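You operate a simulated robot arm through the tools that you are given. There is no shell and no other tool. Be economical: measure what you need, move in short steps, check, and stop when the job is done.

You run a simulated robot arm. Do the job below in one go: nothing can be reset, and whatever is moved stays where it is left.

## Task
Staple one pull tab on the small black rack's grade 11 filter.
Fine: it goes back to its slot; the slide ends drawn back. Set down upright: what you pick out.

The check looks at the end state, three seconds after you hand in, the way a careful person would. Anything else that was tipped, shoved, dropped, spilled or broken makes it a failure.

## Robot
A 5-joint arm with a two-finger parallel gripper, fixed in place. Base frame: the origin is at the foot of the arm, x ahead of it, y to its left, z up; the work surface is at about z = 0. Readings come in m, rad, newtons and seconds.
With the tool pointing down near the work surface it reaches from about 0.26 to 0.6 m from the base axis. Its first joint turns from -1.152 to 1.152 rad. The tool tilts only in the upright plane through the base axis and itself; it spins freely about its own axis. Payload 1.57 kg.
Tool frame: the origin (TCP) lies between the finger pads and is the grasp point; the fingertips stand 0.03 m ahead of it; z points along the fingers, y is the line along which they close. Largest opening 0.08 m; finger width 0.017, thickness 0.012; the body of the gripper, 0.04 by 0.082 m, starts 0.08 m behind the TCP.
Orientation is that of the tool frame in the base frame, as a unit quaternion [w, x, y, z]. With the fingers straight down and closing along the base's y, the tool's x points along the base's -x, its y along +y and its z along -z.

## Interface
- The arm moves only by the tool arm_command. Its argument "targets" is one flat list of numbers, 6 for each row, row after row: the shift along the tool's x, y, z in m, then the turn, a rotation vector about the tool's x, y, z in rad. In form: [x, y, z, ax, ay, az, x, y, z, ax, ay, az, ...]. A call has 1 to 20 rows; each row is the pose to reach, as a shift and turn from the pose commanded when the call began, along the tool's axes at that moment. "claw" is the opening, from 0 (shut) to 1 (fully open), set as the call begins (left out, the last holds). Rows are played at 5 a second. More than 0.05 m and 0.15 rad between two rows, or a gripper value outside its range, and nothing of the call is played. Where a pose cannot be reached the arm comes as near as it can. A force on the tool above 70 N (or 10 N above the force at the start of the call, whichever is more), or a blocked arm, ends the call early, and 0.2 s more pass. The fingers move at their own pace (about 0.153 m/s each) and stop on an object; they squeeze with about 43 N. The grip force told is the motor's: it shows also when the fingers shut on nothing. Time passes only in rows, and 0.2 s behind the last, so rows that repeat a pose let the fingers close. The reply holds the time, the measured pose of the TCP, the force on the tool along the base axes, the opening and the grip force, in the units named above and with some noise, with the torque about the TCP (base axes, N m) and any sound that the robot's microphone picked up, and new pictures: "views" is both (left out), scene, wrist or none.
- Cameras (640 x 400 px; columns grow to the right, rows downward): "scene" is fixed at [0.0317, 0.3862, 0.5304]; the picture's right is [-0.82, -0.57, 0.00], its down [-0.29, 0.41, -0.87] and it looks along [0.50, -0.71, -0.50] (base axes); focal length 216 px, centre (320, 200). "wrist" rides on the gripper at [0.072, -0.007, -0.122] in the tool frame; the picture's right is [0.09, 1.00, 0.00], its down [-0.84, 0.08, -0.54] and it looks along [-0.54, 0.05, 0.84] (tool axes); focal length 238 px, centre (320, 200). There is no depth. A picture from a camera that has moved, and an enlarged one, comes with that camera's place and axes in the base frame and with its lens.
- zoom(camera, box): a new picture of the part [left, top, right, bottom] of that camera's present view, enlarged. The clock stands still meanwhile.
- close_job(): hands the job in; it is judged then, once.

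Go step by step. Nothing tells you positions but the pictures and the camera data: compare them with the known pose of the tool, close in by small moves and look again before you grip or let go. The budget is 120 turns and 200 pictures, counting those below and the enlarged ones. Unless the task says otherwise, let go and move clear before handing in, and close with one line.

The tools are called after "Emit:" as a command line: name --argument value ..., lists and objects as JSON in quotes. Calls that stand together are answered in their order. arm_command: Moves the arm, as the interface text tells. Its arguments: {"type":"object","properties":{"targets":{"type":"array"},"claw":{"type":"number"},"views":{"type":"string","enum":["both","scene","wrist","none"]}},"required":["targets"]} The other tools are called the same way: zoom (camera, box) takes an enlarged picture of a part of a camera's view; close_job () hands the job in.

At the start:

```text
t: 0.0
eef_pos: [0.3418, 0.0067, 0.4181]
orientation: [0.0, 0.0, 1.0, -0.001]
wrist_force: [0.3, -0.5, -0.8]
wrist_torque: [-0.01, 0.01, -0.02]
gripper_width: 0.08
finger_force: 0.1
```

scene: 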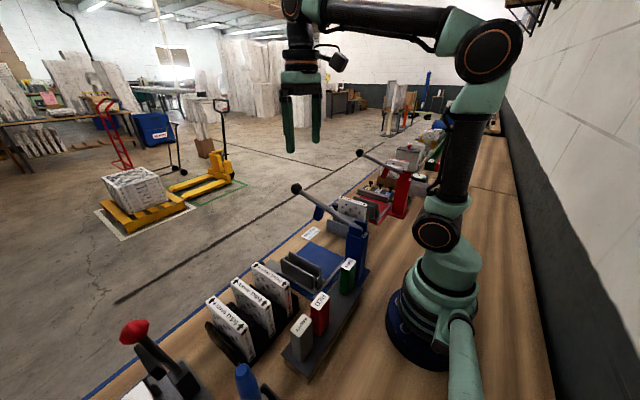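
wrist: 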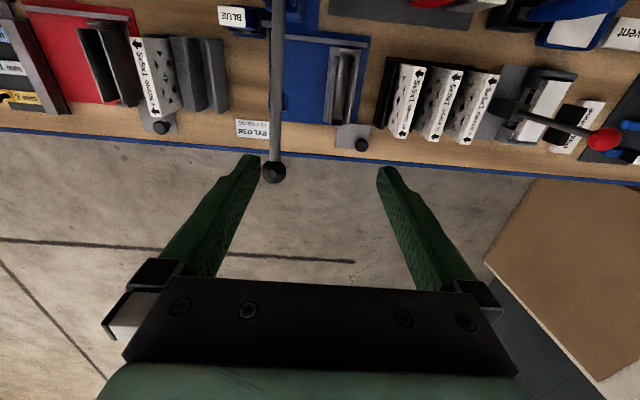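

I see a bench with racks, presses (blue and red lever machines), and filters. I'll zoom in to read the labels first.

Emit:
zoom --camera "scene" --box '[180, 200, 400, 380]'

Emit:
zoom --camera "scene" --box '[340, 110, 480, 230]'

Emit:
zoom --camera "wrist" --box '[340, 0, 640, 180]'

Emit:
zoom --camera "wrist" --box '[0, 0, 300, 180]'

Emit:
zoom --camera "scene" --box '[80, 300, 300, 400]'

```text
2.22 times, centred on (290, 290) of scene
camera zoom: at [0.0317, 0.3862, 0.5304], right [-0.82, -0.57, 0.0], down [-0.29, 0.41, -0.87], along [0.5, -0.71, -0.5], focal length 480 px, centre (387, 0)
```

zoom: 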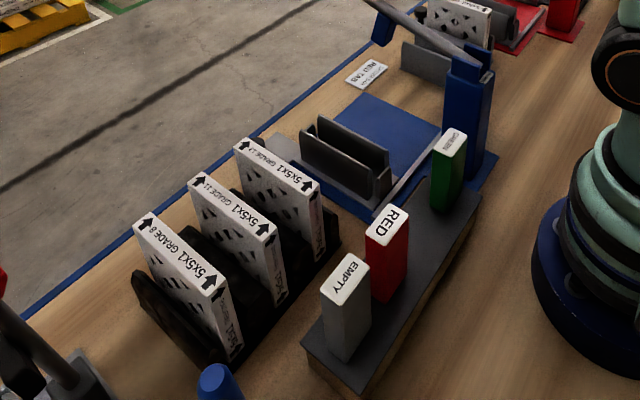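

```text
3.33 times, centred on (410, 170) of scene
camera zoom: at [0.0317, 0.3862, 0.5304], right [-0.82, -0.57, 0.0], down [-0.29, 0.41, -0.87], along [0.5, -0.71, -0.5], focal length 719 px, centre (20, 300)
```

zoom: 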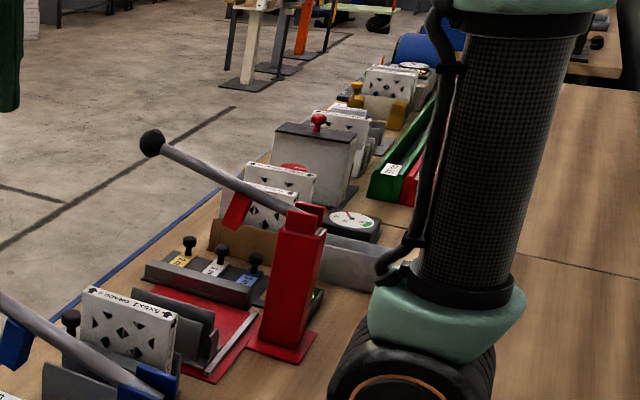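

```text
2.13 times, centred on (490, 90) of wrist
camera zoom: at [0.2691, 0.0017, 0.5403], right [-0.09, 1.0, 0.0], down [0.84, 0.08, 0.54], along [0.54, 0.05, -0.84], focal length 508 px, centre (-43, 435)
```

zoom: 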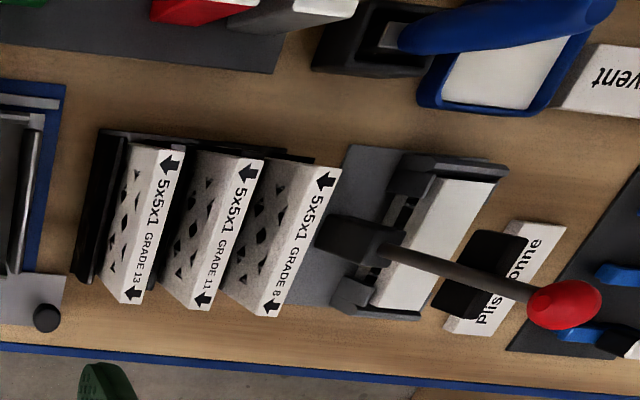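

```text
2.13 times, centred on (150, 90) of wrist
camera zoom: at [0.2691, 0.0017, 0.5403], right [-0.09, 1.0, 0.0], down [0.84, 0.08, 0.54], along [0.54, 0.05, -0.84], focal length 508 px, centre (683, 435)
```

zoom: 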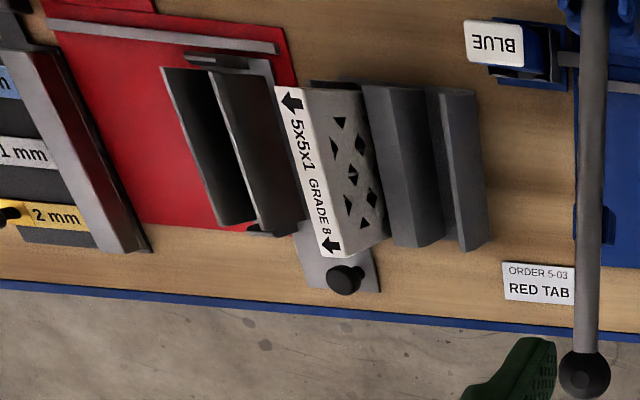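

```text
2.91 times, centred on (190, 350) of scene
camera zoom: at [0.0317, 0.3862, 0.5304], right [-0.82, -0.57, 0.0], down [-0.29, 0.41, -0.87], along [0.5, -0.71, -0.5], focal length 628 px, centre (698, -236)
```

zoom: 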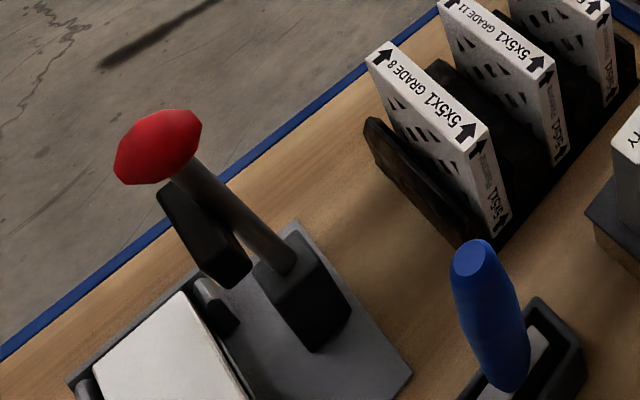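

The order card near the blue machine says red tab, and the machine seems to hold a BLUE cartridge. I'll look closer at the machine, card and cartridge holder.

Emit:
zoom --camera "wrist" --box '[210, 0, 390, 160]'

Emit:
zoom --camera "scene" --box '[270, 170, 400, 310]'

Emit:
arm_command --targets '[0.04, 0, -0.01, 0, 0, 0, 0.07, 0, -0.02, 0, 0, 0]' --views "both"

```text
2.50 times, centred on (300, 80) of wrist
camera zoom: at [0.2691, 0.0017, 0.5403], right [-0.09, 1.0, 0.0], down [0.84, 0.08, 0.54], along [0.54, 0.05, -0.84], focal length 596 px, centre (370, 500)
```

zoom: 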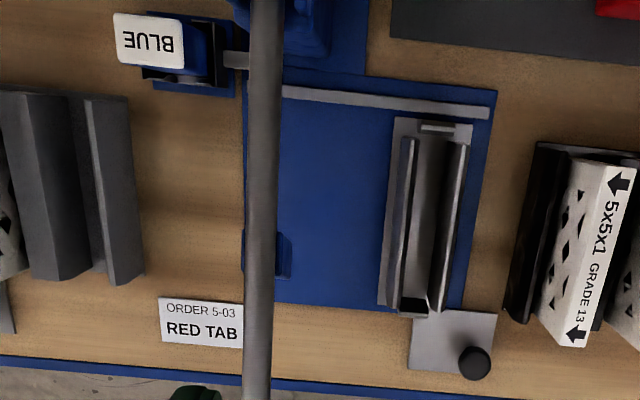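

```text
2.86 times, centred on (335, 240) of scene
camera zoom: at [0.0317, 0.3862, 0.5304], right [-0.82, -0.57, 0.0], down [-0.29, 0.41, -0.87], along [0.5, -0.71, -0.5], focal length 617 px, centre (277, 86)
```

zoom: 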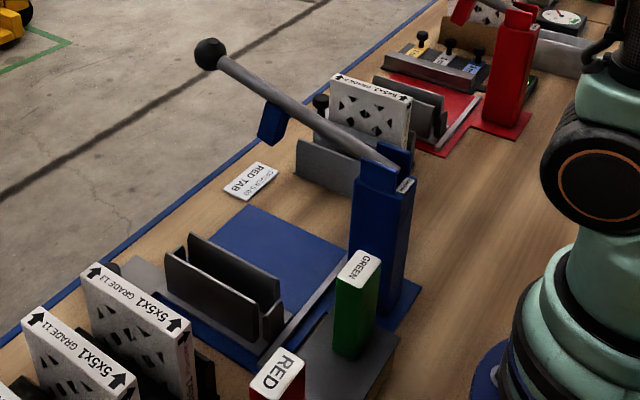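

```text
t: 0.6
eef_pos: [0.2703, 0.0079, 0.4394]
orientation: [0.0, 0.001, 1.0, 0.0]
wrist_force: [0.4, 0.2, 0.4]
wrist_torque: [0.04, 0.0, -0.01]
gripper_width: 0.0798
finger_force: 0.1
camera wrist: at [0.199, 0.0022, 0.5602], right [-0.09, 1.0, 0.0], down [0.84, 0.08, 0.54], along [0.54, 0.05, -0.84], focal length 238 px, centre (320, 200)
```

scene: 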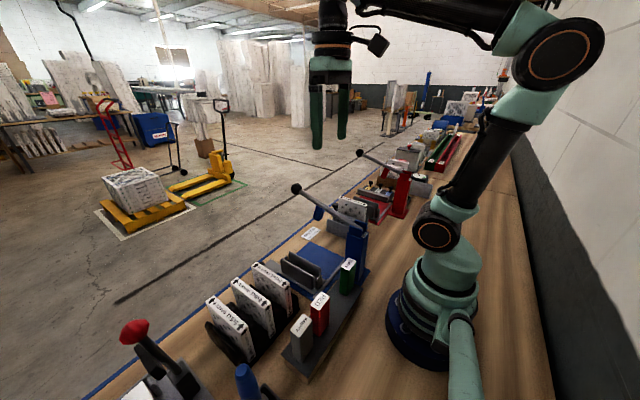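
wrist: 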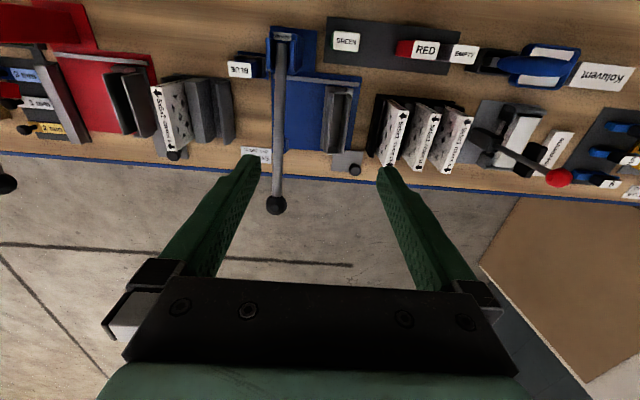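

Emit:
zoom --camera "wrist" --box '[215, 10, 375, 110]'

Emit:
zoom --camera "wrist" --box '[220, 60, 380, 180]'

Emit:
zoom --camera "wrist" --box '[320, 10, 480, 110]'

Emit:
zoom --camera "wrist" --box '[0, 0, 160, 180]'

Emit:
zoom --camera "wrist" --box '[440, 20, 640, 190]'

```text
4.00 times, centred on (295, 60) of wrist
camera zoom: at [0.199, 0.0022, 0.5602], right [-0.09, 1.0, 0.0], down [0.84, 0.08, 0.54], along [0.54, 0.05, -0.84], focal length 953 px, centre (420, 760)
```

zoom: 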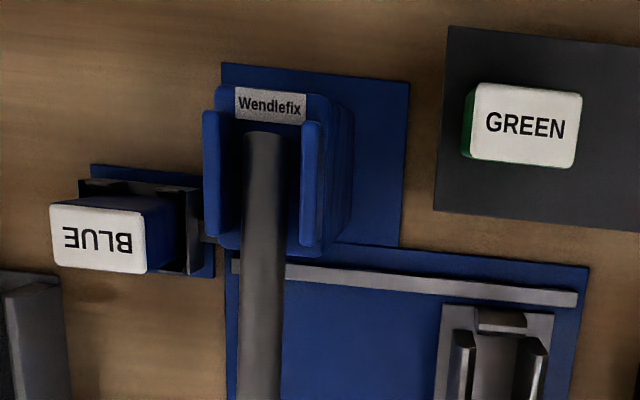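

```text
3.33 times, centred on (300, 120) of wrist
camera zoom: at [0.199, 0.0022, 0.5602], right [-0.09, 1.0, 0.0], down [0.84, 0.08, 0.54], along [0.54, 0.05, -0.84], focal length 794 px, centre (387, 467)
```

zoom: 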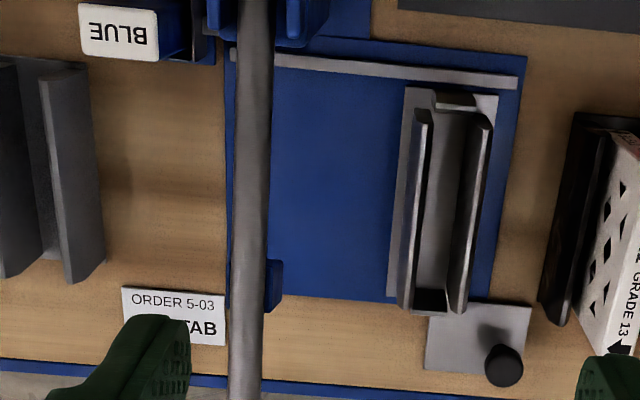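

```text
4.00 times, centred on (400, 60) of wrist
camera zoom: at [0.199, 0.0022, 0.5602], right [-0.09, 1.0, 0.0], down [0.84, 0.08, 0.54], along [0.54, 0.05, -0.84], focal length 953 px, centre (0, 760)
```

zoom: 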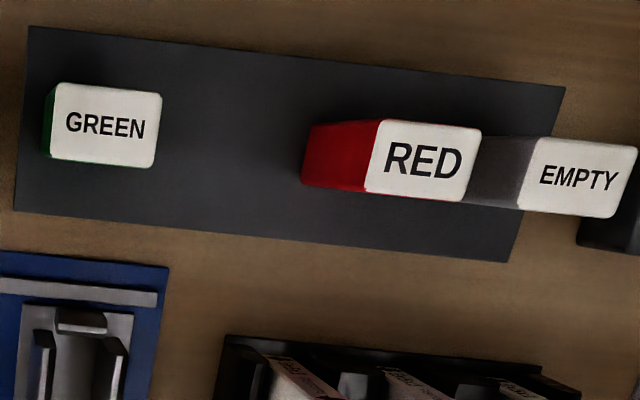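

```text
2.22 times, centred on (80, 90) of wrist
camera zoom: at [0.199, 0.0022, 0.5602], right [-0.09, 1.0, 0.0], down [0.84, 0.08, 0.54], along [0.54, 0.05, -0.84], focal length 530 px, centre (853, 444)
```

zoom: 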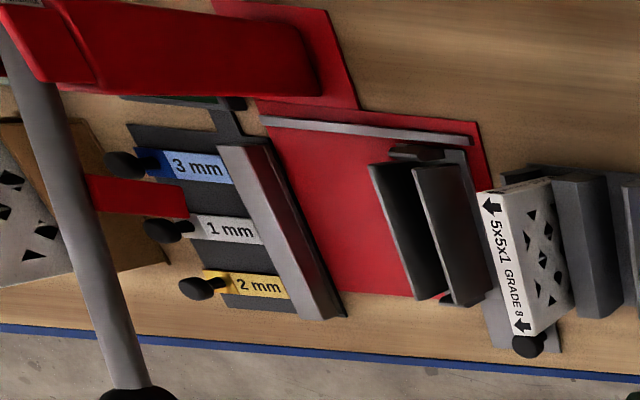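

```text
2.35 times, centred on (540, 105) of wrist
camera zoom: at [0.199, 0.0022, 0.5602], right [-0.09, 1.0, 0.0], down [0.84, 0.08, 0.54], along [0.54, 0.05, -0.84], focal length 561 px, centre (-198, 424)
```

zoom: 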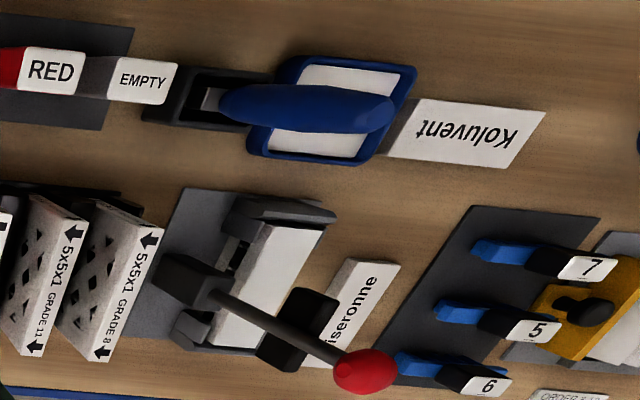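

The blue Wendlefix is the stapler: it has a BLUE cartridge loaded, while its order card wants RED, so the cartridge must be swapped. I'll turn the wrist round so its camera looks back at the machine from above.

Emit:
arm_command --targets '[-0.0065, -0.006, 0.005, 0, 0, 0.15, -0.013, -0.012, 0.01, 0, 0, 0.3, -0.0195, -0.018, 0.015, 0, 0, 0.45, -0.026, -0.024, 0.02, 0, 0, 0.6, -0.0325, -0.03, 0.025, 0, 0, 0.75, -0.039, -0.036, 0.03, 0, 0, 0.9, -0.0455, -0.042, 0.035, 0, 0, 1.05, -0.052, -0.048, 0.04, 0, 0, 1.2, -0.0585, -0.054, 0.045, 0, 0, 1.35, -0.065, -0.06, 0.05, 0, 0, 1.5, -0.0715, -0.066, 0.055, 0, 0, 1.65, -0.078, -0.072, 0.06, 0, 0, 1.8, -0.0845, -0.078, 0.065, 0, 0, 1.95, -0.091, -0.084, 0.07, 0, 0, 2.1, -0.0975, -0.09, 0.075, 0, 0, 2.25, -0.104, -0.096, 0.08, 0, 0, 2.4, -0.11, -0.102, 0.085, 0, 0, 2.55, -0.117, -0.108, 0.09, 0, 0, 2.7, -0.123, -0.114, 0.095, 0, 0, 2.85, -0.13, -0.12, 0.1, 0, 0, 3.0]' --views "wrist"

```text
t: 4.8
eef_pos: [0.4018, -0.1115, 0.3379]
orientation: [0.0, 0.998, 0.069, 0.001]
wrist_force: [0.0, 1.3, 0.9]
wrist_torque: [0.03, 0.02, 0.02]
gripper_width: 0.0802
finger_force: 0.0
camera wrist: at [0.4715, -0.0951, 0.4601], right [0.23, -0.97, 0.0], down [-0.82, -0.19, 0.54], along [-0.53, -0.12, -0.84], focal length 238 px, centre (320, 200)
```

wrist: 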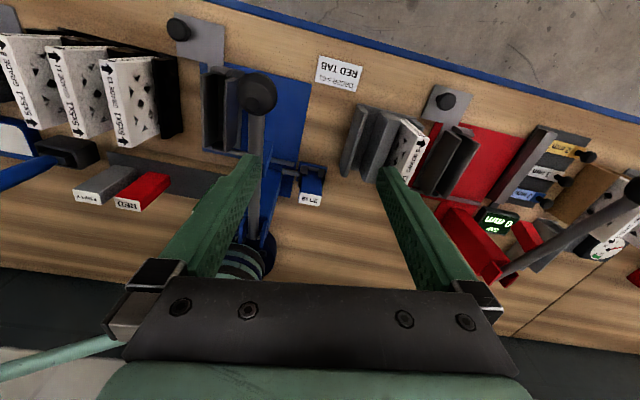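

Emit:
arm_command --targets '[0, 0, 0, 0, 0, 0.1408]' --views "wrist"

Emit:
zoom --camera "wrist" --box '[240, 120, 368, 200]'

Emit:
zoom --camera "wrist" --box '[80, 60, 336, 220]'

```text
t: 5.2
eef_pos: [0.4033, -0.1126, 0.3392]
orientation: [0.0, 1.0, -0.001, 0.0]
wrist_force: [0.7, -0.3, 0.1]
wrist_torque: [0.04, -0.03, 0.03]
gripper_width: 0.0798
finger_force: 0.1
camera wrist: at [0.4733, -0.1052, 0.4602], right [0.09, -1.0, 0.0], down [-0.84, -0.08, 0.54], along [-0.54, -0.05, -0.84], focal length 238 px, centre (320, 200)
```

wrist: 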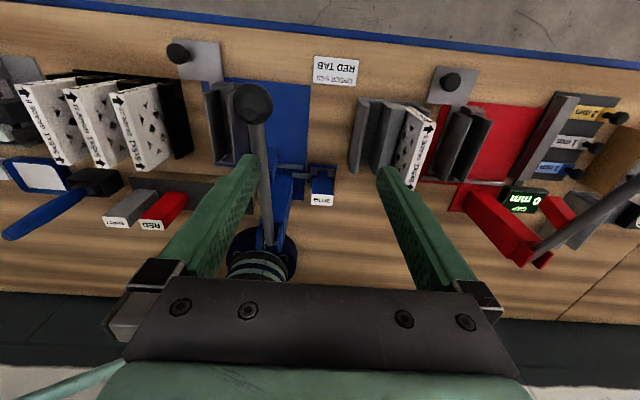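

```text
5.00 times, centred on (304, 160) of wrist
camera zoom: at [0.4733, -0.1052, 0.4602], right [0.09, -1.0, 0.0], down [-0.84, -0.08, 0.54], along [-0.54, -0.05, -0.84], focal length 1192 px, centre (400, 400)
```

zoom: 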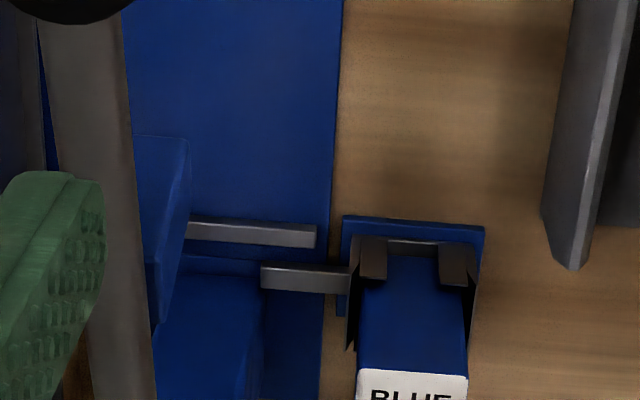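

```text
2.50 times, centred on (208, 140) of wrist
camera zoom: at [0.4733, -0.1052, 0.4602], right [0.09, -1.0, 0.0], down [-0.84, -0.08, 0.54], along [-0.54, -0.05, -0.84], focal length 596 px, centre (600, 350)
```

zoom: 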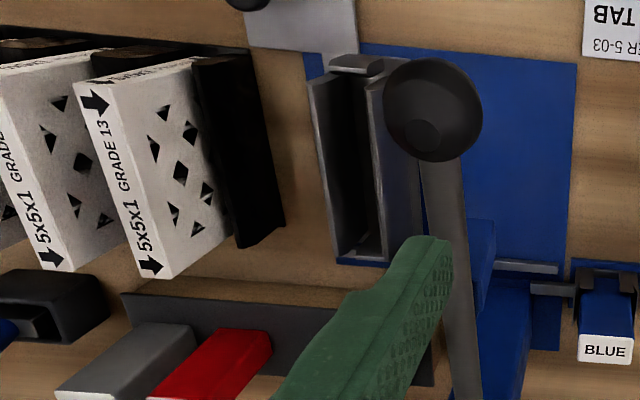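

The BLUE cartridge sits in a small holder beside the post. I'll come in closer to it, with the claw half open to clear the lever.

Emit:
arm_command --targets '[-0.03, 0.01, 0.03, 0, 0, 0, -0.06, 0.023, 0.06, 0, 0, 0, -0.08, 0.025, 0.09, 0, 0, 0]' --views "both" --claw 0.6

Emit:
zoom --camera "wrist" --box '[240, 100, 400, 200]'

Emit:
zoom --camera "wrist" --box '[60, 40, 300, 190]'

```text
t: 6.0
eef_pos: [0.3199, -0.136, 0.2485]
orientation: [0.001, 1.0, 0.0, 0.0]
wrist_force: [0.4, 0.0, 0.2]
wrist_torque: [0.01, -0.04, -0.01]
gripper_width: 0.048
finger_force: 0.1
camera wrist: at [0.3921, -0.1288, 0.3701], right [0.09, -1.0, 0.0], down [-0.84, -0.08, 0.54], along [-0.54, -0.05, -0.84], focal length 238 px, centre (320, 200)
```

scene: 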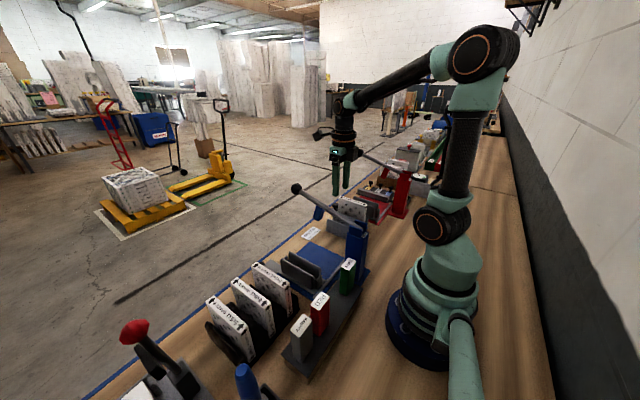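
wrist: 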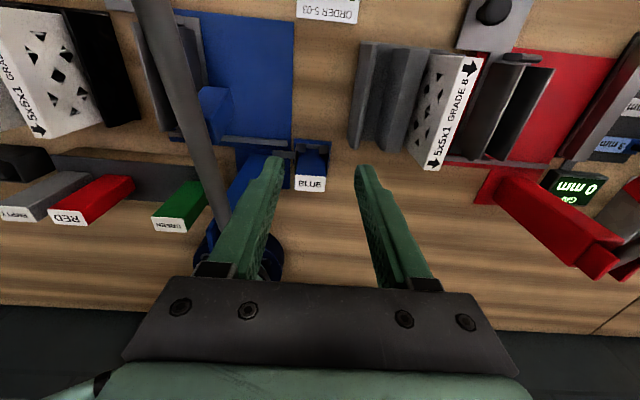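

```text
4.00 times, centred on (320, 150) of wrist
camera zoom: at [0.3921, -0.1288, 0.3701], right [0.09, -1.0, 0.0], down [-0.84, -0.08, 0.54], along [-0.54, -0.05, -0.84], focal length 953 px, centre (320, 400)
```

zoom: 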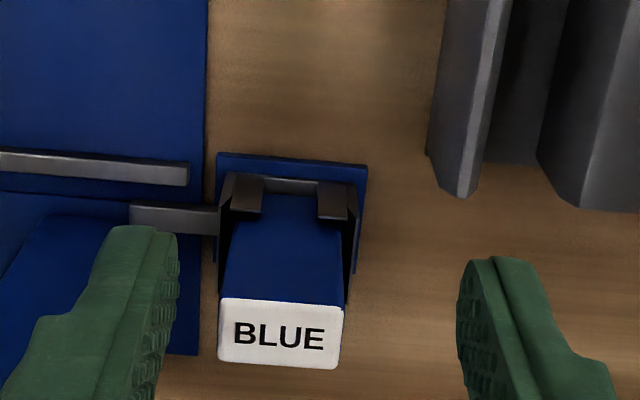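

```text
2.67 times, centred on (180, 115) of wrist
camera zoom: at [0.3921, -0.1288, 0.3701], right [0.09, -1.0, 0.0], down [-0.84, -0.08, 0.54], along [-0.54, -0.05, -0.84], focal length 636 px, centre (693, 427)
```

zoom: 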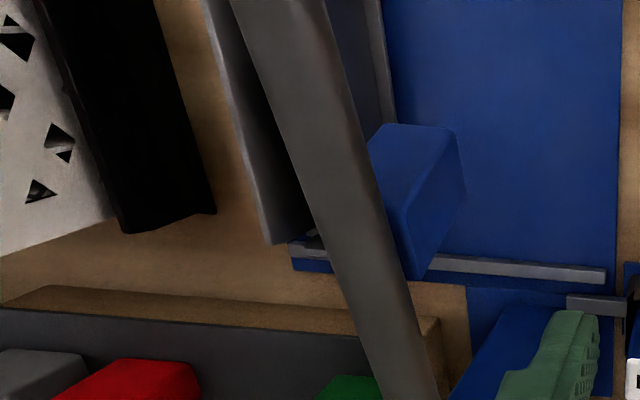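

BLUE is a roughly 24 × 40 mm block, with its top near (0.246, -0.130, 0.105). I'll move above it, open the claw along y and check the line-up.

Emit:
arm_command --targets '[-0.037, -0.003, 0.02, 0, 0, 0, -0.0742, -0.0065, 0.045, 0, 0, 0, -0.0742, -0.0065, 0.08, 0, 0, 0, -0.0742, -0.0065, 0.105, 0, 0, 0]' --claw 0.85

Emit:
zoom --camera "wrist" --box '[200, 100, 440, 250]'

Emit:
zoom --camera "scene" --box '[290, 150, 450, 250]'

```text
t: 7.0
eef_pos: [0.2465, -0.1308, 0.1444]
orientation: [0.0, 1.0, 0.0, 0.0]
wrist_force: [0.6, 0.2, -0.1]
wrist_torque: [-0.02, 0.02, -0.03]
gripper_width: 0.0679
finger_force: 0.0
camera wrist: at [0.3183, -0.1232, 0.2656], right [0.09, -1.0, 0.0], down [-0.84, -0.08, 0.54], along [-0.54, -0.05, -0.84], focal length 238 px, centre (320, 200)
```

scene: 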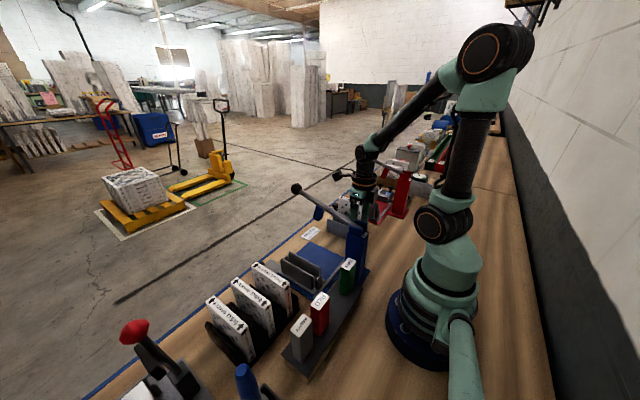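
wrist: 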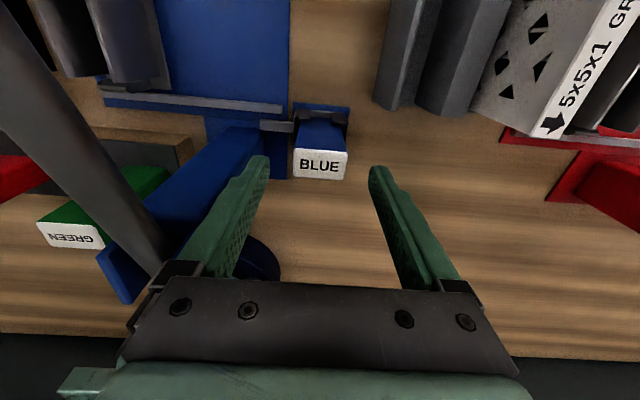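

```text
2.67 times, centred on (320, 175) of wrist
camera zoom: at [0.3183, -0.1232, 0.2656], right [0.09, -1.0, 0.0], down [-0.84, -0.08, 0.54], along [-0.54, -0.05, -0.84], focal length 636 px, centre (320, 267)
```

zoom: 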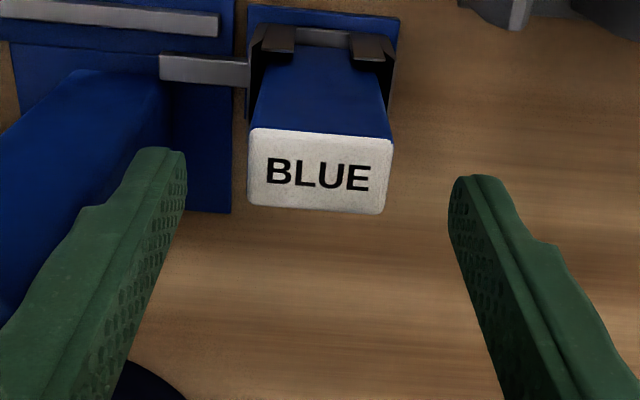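

```text
4.00 times, centred on (370, 200) of scene
camera zoom: at [0.0317, 0.3862, 0.5304], right [-0.82, -0.57, 0.0], down [-0.29, 0.41, -0.87], along [0.5, -0.71, -0.5], focal length 863 px, centre (120, 200)
```

zoom: 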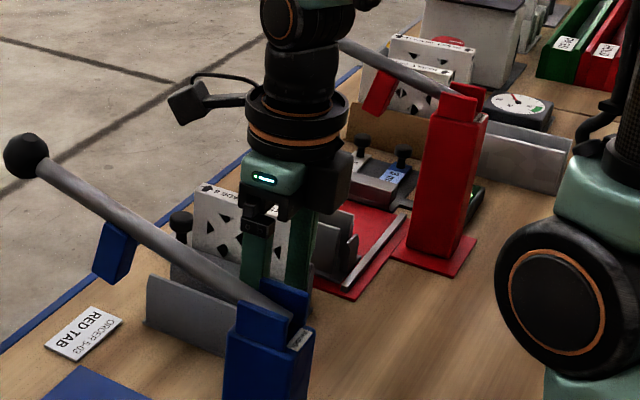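

The claw is centred over BLUE. I'll lower to z≈0.083 and close.

Emit:
arm_command --targets '[0, -0.001, 0.03, 0, 0, 0, 0, -0.001, 0.0614, 0, 0, 0]' --views "wrist"

Emit:
arm_command --targets '[0, 0, 0, 0, 0, 0, 0, 0, 0, 0, 0, 0, 0, 0, 0, 0, 0, 0]' --claw 0.3 --views "wrist"

```text
t: 7.6
eef_pos: [0.2463, -0.1289, 0.0825]
orientation: [0.0, 1.0, -0.001, 0.001]
wrist_force: [-0.4, 0.1, -0.5]
wrist_torque: [-0.04, 0.0, -0.01]
gripper_width: 0.068
finger_force: 0.1
camera wrist: at [0.318, -0.1228, 0.2039], right [0.09, -1.0, 0.0], down [-0.84, -0.08, 0.54], along [-0.54, -0.05, -0.84], focal length 238 px, centre (320, 200)
```

wrist: 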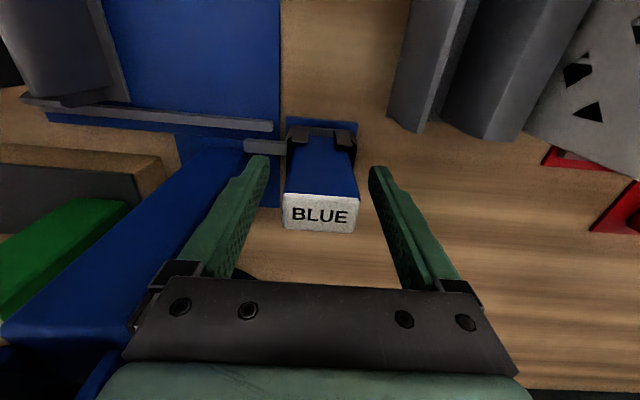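

```text
t: 8.4
eef_pos: [0.2459, -0.1298, 0.0819]
orientation: [0.0, 1.0, 0.0, 0.0]
wrist_force: [0.7, -1.2, -1.0]
wrist_torque: [-0.05, -0.02, -0.03]
gripper_width: 0.0391
finger_force: 42.8
camera wrist: at [0.318, -0.1229, 0.2042], right [0.09, -1.0, 0.0], down [-0.84, -0.08, 0.54], along [-0.54, -0.05, -0.84], focal length 238 px, centre (320, 200)
```

wrist: 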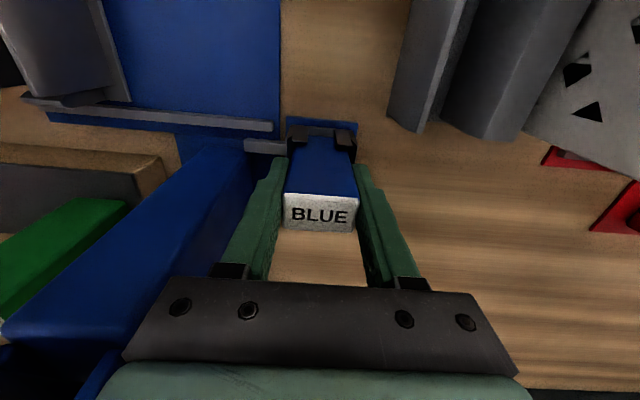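

BLUE is gripped, 39 mm wide, with the TCP at (0.246, -0.130, 0.082). I'll lift it straight up.

Emit:
arm_command --targets '[0, 0, -0.015, 0, 0, 0, 0, 0, -0.035, 0, 0, 0, 0, 0, -0.07, 0, 0, 0, 0, 0, -0.1, 0, 0, 0]' --views "wrist"

Emit:
zoom --camera "wrist" --box '[240, 70, 400, 170]'

Emit:
zoom --camera "scene" --box '[290, 150, 450, 250]'

```text
t: 9.4
eef_pos: [0.2463, -0.13, 0.1837]
orientation: [0.0, 1.0, 0.001, 0.0]
wrist_force: [0.3, -0.7, -1.3]
wrist_torque: [0.0, -0.01, 0.03]
gripper_width: 0.0393
finger_force: 42.8
camera wrist: at [0.3188, -0.1231, 0.3047], right [0.09, -1.0, 0.0], down [-0.84, -0.08, 0.54], along [-0.54, -0.05, -0.84], focal length 238 px, centre (320, 200)
```

wrist: 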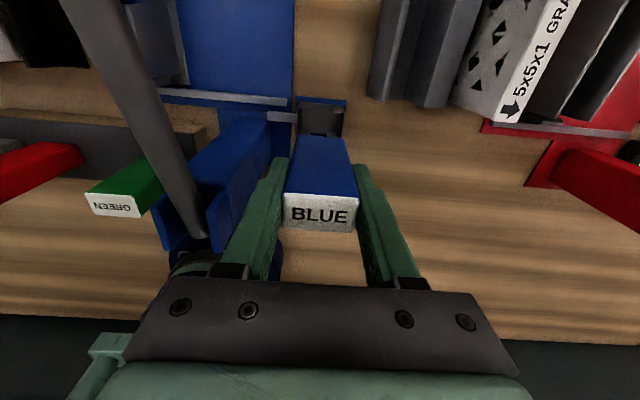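

```text
4.00 times, centred on (320, 120) of wrist
camera zoom: at [0.3188, -0.1231, 0.3047], right [0.09, -1.0, 0.0], down [-0.84, -0.08, 0.54], along [-0.54, -0.05, -0.84], focal length 953 px, centre (320, 520)
```

zoom: 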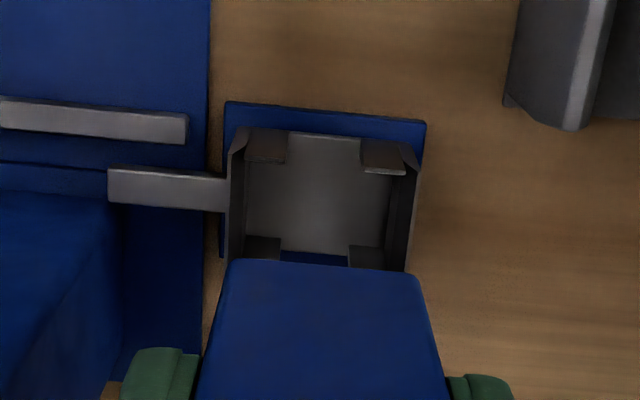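

```text
4.00 times, centred on (370, 200) of scene
camera zoom: at [0.0317, 0.3862, 0.5304], right [-0.82, -0.57, 0.0], down [-0.29, 0.41, -0.87], along [0.5, -0.71, -0.5], focal length 863 px, centre (120, 200)
```

zoom: 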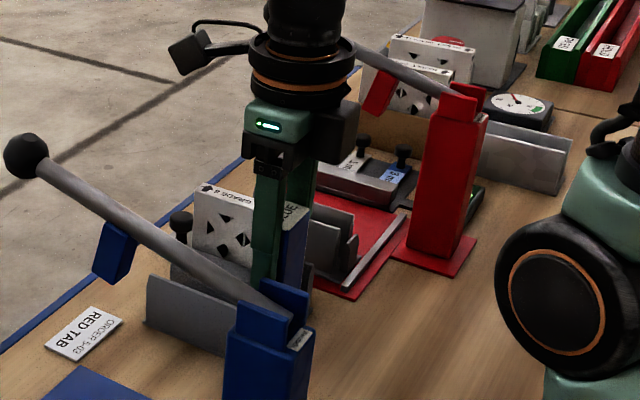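

BLUE is out and the holder is a symmetric pocket. I'll set BLUE upright on the clear bench at about (0.235, -0.21).

Emit:
arm_command --targets '[-0.005, 0.04, 0, 0, 0, 0, -0.011, 0.08, 0, 0, 0, 0, -0.011, 0.08, 0.04, 0, 0, 0, -0.011, 0.08, 0.08, 0, 0, 0, -0.011, 0.08, 0.092, 0, 0, 0]'

```text
t: 10.6
eef_pos: [0.2361, -0.2083, 0.0915]
orientation: [0.001, 1.0, 0.0, 0.0]
wrist_force: [0.0, 0.1, -1.7]
wrist_torque: [-0.01, -0.04, 0.03]
gripper_width: 0.0393
finger_force: 43.1
camera wrist: at [0.3078, -0.2016, 0.2125], right [0.09, -1.0, 0.0], down [-0.84, -0.08, 0.54], along [-0.54, -0.05, -0.84], focal length 238 px, centre (320, 200)
```

scene: 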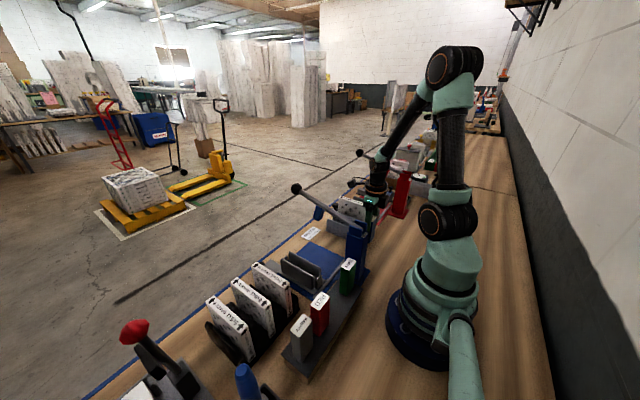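
wrist: 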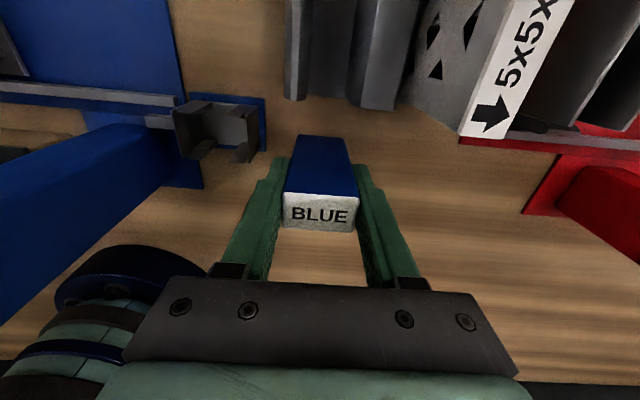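

Emit:
arm_command --targets '[0, 0, 0.004, 0, 0, 0, 0, 0, 0.008, 0, 0, 0]' --views "wrist"

Emit:
zoom --camera "wrist" --box '[240, 110, 400, 210]'

```text
t: 11.2
eef_pos: [0.2352, -0.2089, 0.0843]
orientation: [0.0, 1.0, 0.0, -0.001]
wrist_force: [-0.3, 0.0, -0.4]
wrist_torque: [0.01, 0.0, 0.03]
gripper_width: 0.0394
finger_force: 43.1
camera wrist: at [0.3076, -0.2021, 0.2045], right [0.09, -1.0, 0.0], down [-0.84, -0.08, 0.54], along [-0.54, -0.05, -0.84], focal length 238 px, centre (320, 200)
```

wrist: 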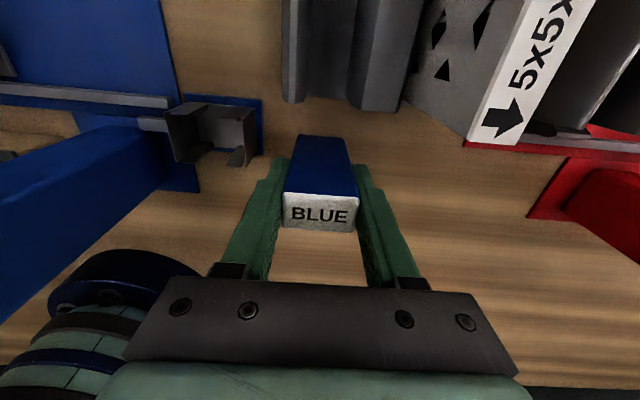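

```text
4.00 times, centred on (320, 160) of wrist
camera zoom: at [0.3076, -0.2021, 0.2045], right [0.09, -1.0, 0.0], down [-0.84, -0.08, 0.54], along [-0.54, -0.05, -0.84], focal length 953 px, centre (320, 360)
```

zoom: 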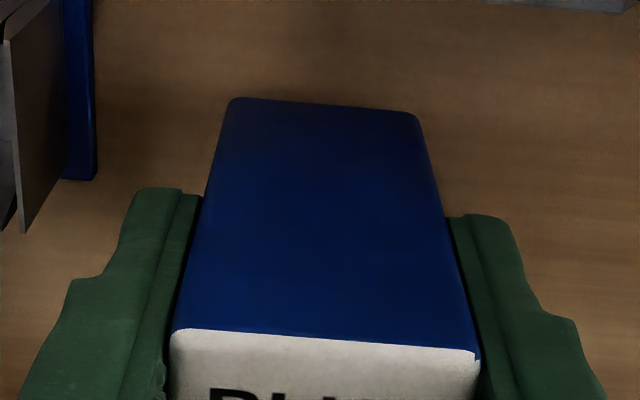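

Emit:
arm_command --targets '[0, 0, 0.003, 0, 0, 0, 0, 0, 0.006, 0, 0, 0, 0, 0, 0.008, 0, 0, 0]' --views "none"

Emit:
arm_command --targets '[0, 0, 0.002, 0, 0, 0, 0, 0, 0.003, 0, 0, 0]' --views "none"

```text
t: 12.0
eef_pos: [0.2348, -0.2094, 0.0741]
orientation: [0.0, 1.0, 0.0, 0.001]
wrist_force: [-0.2, -0.5, -1.2]
wrist_torque: [0.0, -0.01, -0.01]
gripper_width: 0.0392
finger_force: 42.8
```

```text
t: 12.6
eef_pos: [0.2354, -0.2107, 0.0729]
orientation: [0.0, 1.0, 0.0, -0.001]
wrist_force: [-2.7, 2.3, 11.0]
wrist_torque: [0.18, 0.16, -0.01]
gripper_width: 0.0392
finger_force: 42.6
```

Contact at TCP z 0.073: BLUE is standing on the bench. I'll release and rise.

Emit:
arm_command --targets '[0, 0, -0.001, 0, 0, 0, 0, 0, -0.001, 0, 0, 0]' --claw 0.75 --views "none"

Emit:
arm_command --targets '[0, 0, -0.03, 0, 0, 0, 0, 0, -0.07, 0, 0, 0, 0, 0, -0.11, 0, 0, 0, 0, 0, -0.15, 0, 0, 0, 0, 0, -0.19, 0, 0, 0]'

```text
t: 13.2
eef_pos: [0.2361, -0.2095, 0.0736]
orientation: [0.001, 1.0, 0.0, 0.0]
wrist_force: [0.3, -1.1, 0.2]
wrist_torque: [-0.02, 0.02, 0.03]
gripper_width: 0.0599
finger_force: 0.0
```

```text
t: 14.4
eef_pos: [0.2364, -0.2091, 0.2622]
orientation: [0.0, 1.0, 0.0, -0.001]
wrist_force: [-0.2, -0.7, 0.1]
wrist_torque: [-0.02, -0.02, 0.02]
gripper_width: 0.06
finger_force: 0.0
camera wrist: at [0.3079, -0.2029, 0.3838], right [0.09, -1.0, 0.0], down [-0.84, -0.08, 0.54], along [-0.54, -0.05, -0.84], focal length 238 px, centre (320, 200)
```

scene: 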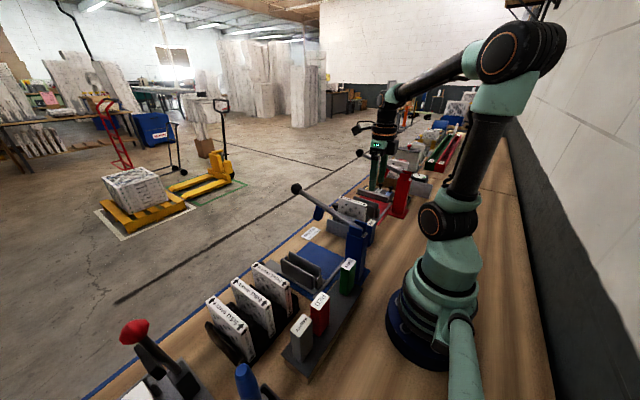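
wrist: 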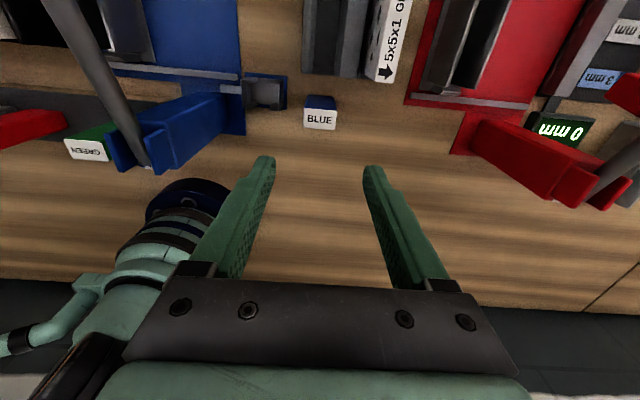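

BLUE stands upright. Now I'll raise, carry the claw over to RED at about (0.19, 0.16), and turn the spin by -90° so the fingers close along x.

Emit:
arm_command --targets '[0.015, 0, -0.025, 0, 0, -0.14, 0.034, 0, -0.05, 0, 0, -0.28, 0.034, -0.04, -0.05, 0, 0, -0.42, 0.034, -0.08, -0.05, 0, 0, -0.56, 0.034, -0.12, -0.05, 0, 0, -0.7, 0.034, -0.16, -0.05, 0, 0, -0.84, 0.034, -0.2, -0.05, 0, 0, -0.98, 0.034, -0.24, -0.05, 0, 0, -1.12, 0.034, -0.28, -0.05, 0, 0, -1.26, 0.034, -0.32, -0.05, 0, 0, -1.4, 0.034, -0.35, -0.05, 0, 0, -1.54, 0.034, -0.372, -0.05, 0, 0, -1.5708]'

```text
t: 17.0
eef_pos: [0.2682, 0.1632, 0.313]
orientation: [0.0, 0.706, 0.708, 0.001]
wrist_force: [1.0, -0.5, -0.3]
wrist_torque: [-0.01, 0.05, -0.02]
gripper_width: 0.0598
finger_force: 0.0
camera wrist: at [0.2623, 0.2351, 0.4334], right [1.0, 0.09, 0.0], down [0.08, -0.84, 0.54], along [0.05, -0.54, -0.84], focal length 238 px, centre (320, 200)
```

scene: 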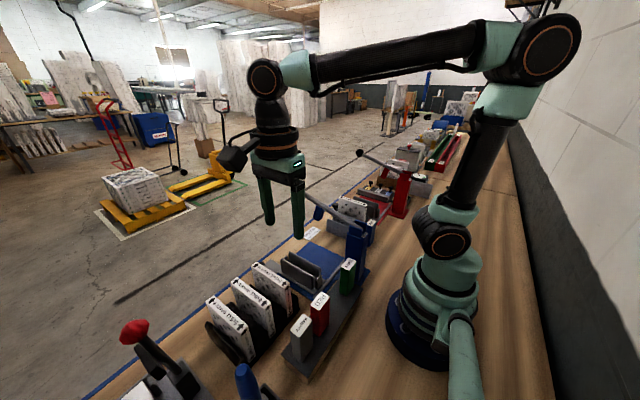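
wrist: 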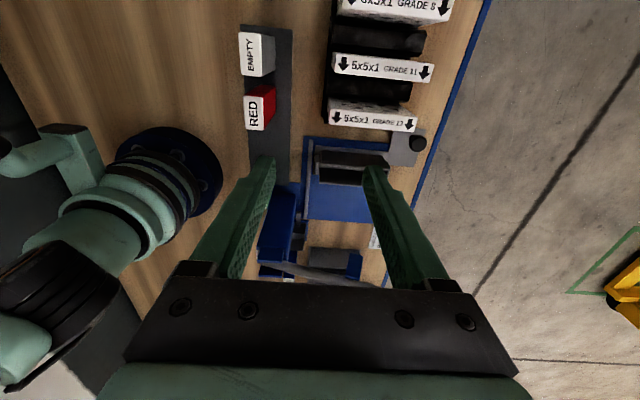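

Emit:
zoom --camera "wrist" --box '[210, 20, 306, 140]'

Emit:
zoom --camera "wrist" --box '[280, 0, 472, 120]'

Emit:
zoom --camera "wrist" --box '[250, 120, 442, 280]'

```text
3.33 times, centred on (258, 80) of wrist
camera zoom: at [0.2623, 0.2351, 0.4334], right [1.0, 0.09, 0.0], down [0.08, -0.84, 0.54], along [0.05, -0.54, -0.84], focal length 794 px, centre (527, 600)
```

zoom: 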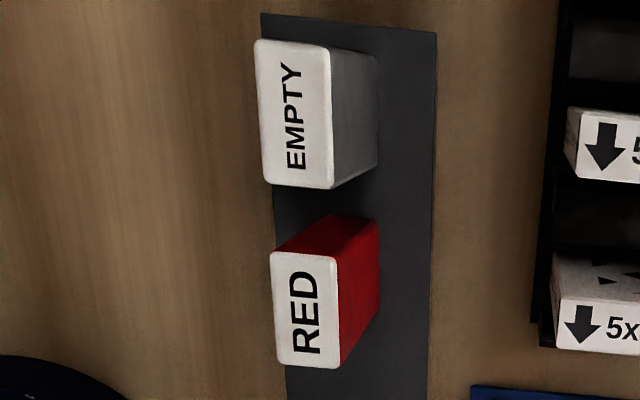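

```text
3.33 times, centred on (376, 60) of wrist
camera zoom: at [0.2623, 0.2351, 0.4334], right [1.0, 0.09, 0.0], down [0.08, -0.84, 0.54], along [0.05, -0.54, -0.84], focal length 794 px, centre (133, 667)
```

zoom: 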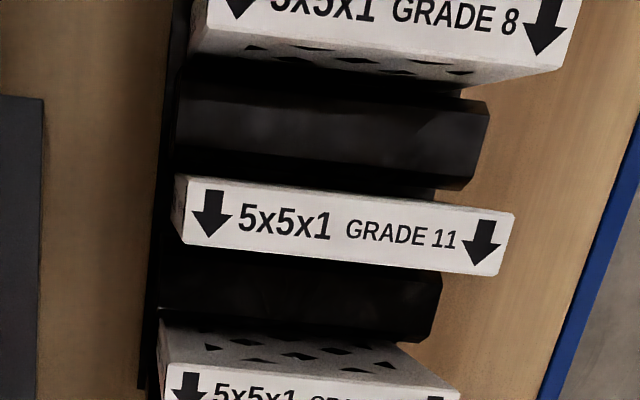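

```text
2.50 times, centred on (346, 200) of wrist
camera zoom: at [0.2623, 0.2351, 0.4334], right [1.0, 0.09, 0.0], down [0.08, -0.84, 0.54], along [0.05, -0.54, -0.84], focal length 596 px, centre (255, 200)
```

zoom: 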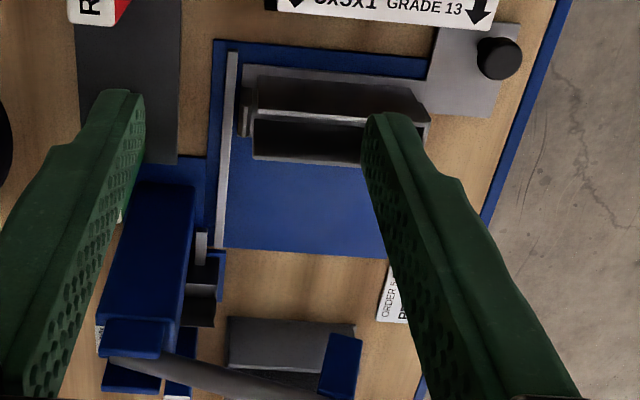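

RED measures at about (0.189, 0.162), top z 0.139. I'll move above it.

Emit:
arm_command --targets '[0, -0.04, 0.02, 0, 0, 0, 0, -0.079, 0.05, 0, 0, 0, 0, -0.079, 0.09, 0, 0, 0, 0, -0.079, 0.12, 0, 0, 0]' --claw 0.65

Emit:
zoom --camera "wrist" --box '[200, 90, 440, 240]'

```text
t: 18.0
eef_pos: [0.1899, 0.1617, 0.1909]
orientation: [0.0, 0.707, 0.707, 0.001]
wrist_force: [0.4, 0.7, -0.4]
wrist_torque: [0.01, 0.03, 0.0]
gripper_width: 0.0522
finger_force: 0.1
camera wrist: at [0.1836, 0.2349, 0.313], right [1.0, 0.09, 0.0], down [0.08, -0.84, 0.54], along [0.05, -0.54, -0.84], focal length 238 px, centre (320, 200)
```

scene: 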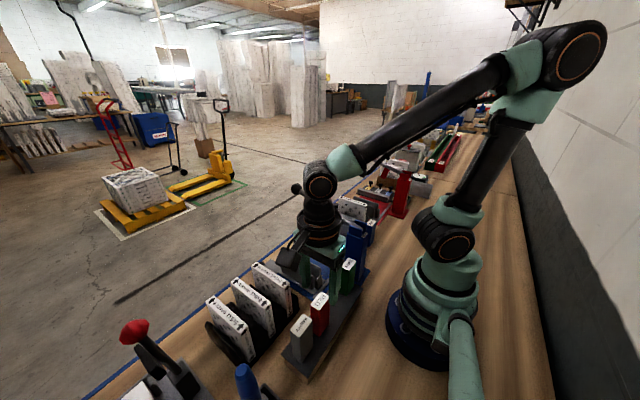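
wrist: 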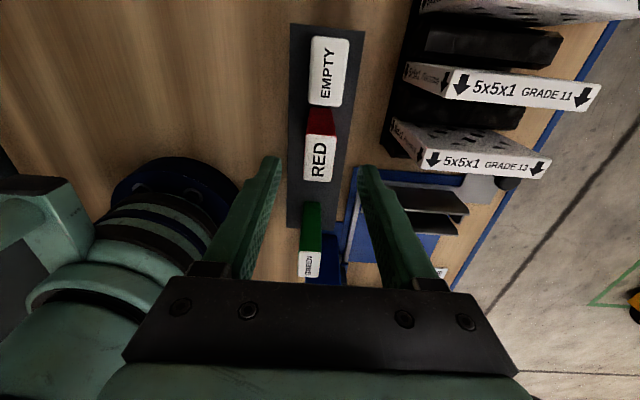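

```text
2.67 times, centred on (320, 165) of wrist
camera zoom: at [0.1836, 0.2349, 0.313], right [1.0, 0.09, 0.0], down [0.08, -0.84, 0.54], along [0.05, -0.54, -0.84], focal length 636 px, centre (320, 293)
```

zoom: 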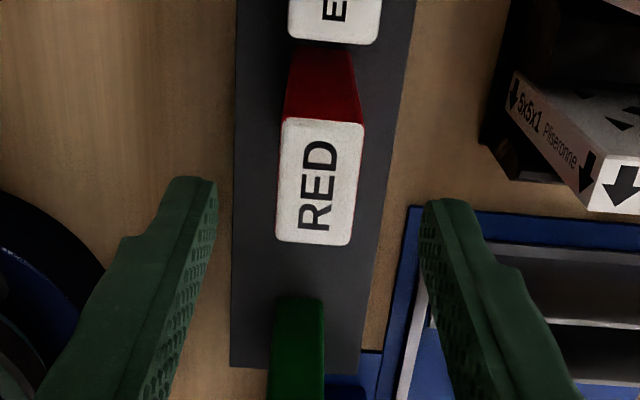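

Emit:
arm_command --targets '[0, 0, 0.04, 0, 0, 0, 0, 0, 0.075, 0, 0, 0]' --views "wrist"

Emit:
zoom --camera "wrist" --box '[200, 120, 440, 270]'

```text
t: 18.6
eef_pos: [0.1913, 0.1645, 0.1172]
orientation: [0.001, 0.707, 0.707, 0.0]
wrist_force: [0.8, 0.5, 0.1]
wrist_torque: [0.04, -0.03, 0.0]
gripper_width: 0.0522
finger_force: 0.2
camera wrist: at [0.1844, 0.2347, 0.2382], right [1.0, 0.09, 0.0], down [0.08, -0.84, 0.54], along [0.05, -0.54, -0.84], focal length 238 px, centre (320, 200)
```

wrist: 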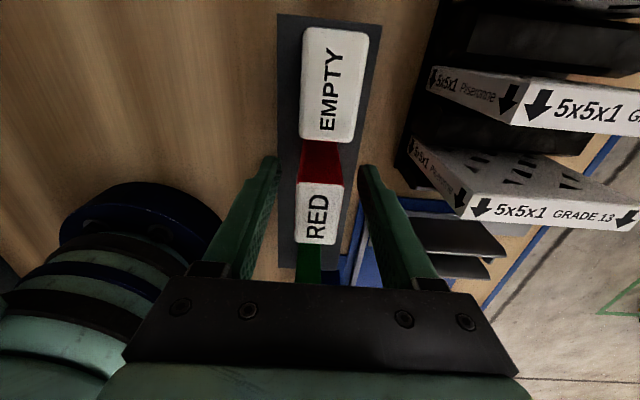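

```text
2.67 times, centred on (320, 195) of wrist
camera zoom: at [0.1844, 0.2347, 0.2382], right [1.0, 0.09, 0.0], down [0.08, -0.84, 0.54], along [0.05, -0.54, -0.84], focal length 636 px, centre (320, 213)
```

zoom: 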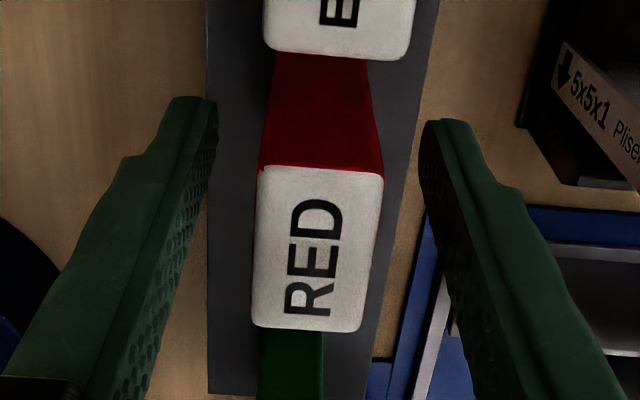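

Emit:
arm_command --targets '[0, 0, 0, 0, 0, 0, 0, 0, 0, 0, 0, 0, 0, 0, 0, 0, 0, 0]' --claw 0.1 --views "wrist"

Emit:
arm_command --targets '[0, 0, -0.015, 0, 0, 0, 0, 0, -0.04, 0, 0, 0, 0, 0, -0.08, 0, 0, 0, 0, 0.04, -0.12, 0, 0, 0, 0, 0.08, -0.16, 0, 0, 0, 0, 0.08, -0.2, 0, 0, 0]'

```text
t: 19.4
eef_pos: [0.1911, 0.1616, 0.1161]
orientation: [0.0, 0.707, 0.707, 0.0]
wrist_force: [-0.3, -0.1, -0.3]
wrist_torque: [0.02, -0.02, -0.01]
gripper_width: 0.0233
finger_force: 35.7
camera wrist: at [0.1844, 0.2348, 0.2385], right [1.0, 0.09, 0.0], down [0.08, -0.84, 0.54], along [0.05, -0.54, -0.84], focal length 238 px, centre (320, 200)
```

wrist: 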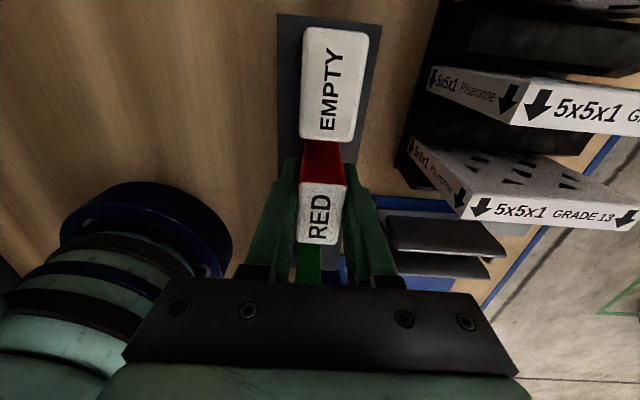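

```text
refused: row 4 steps farther than a row can; nothing moved
```

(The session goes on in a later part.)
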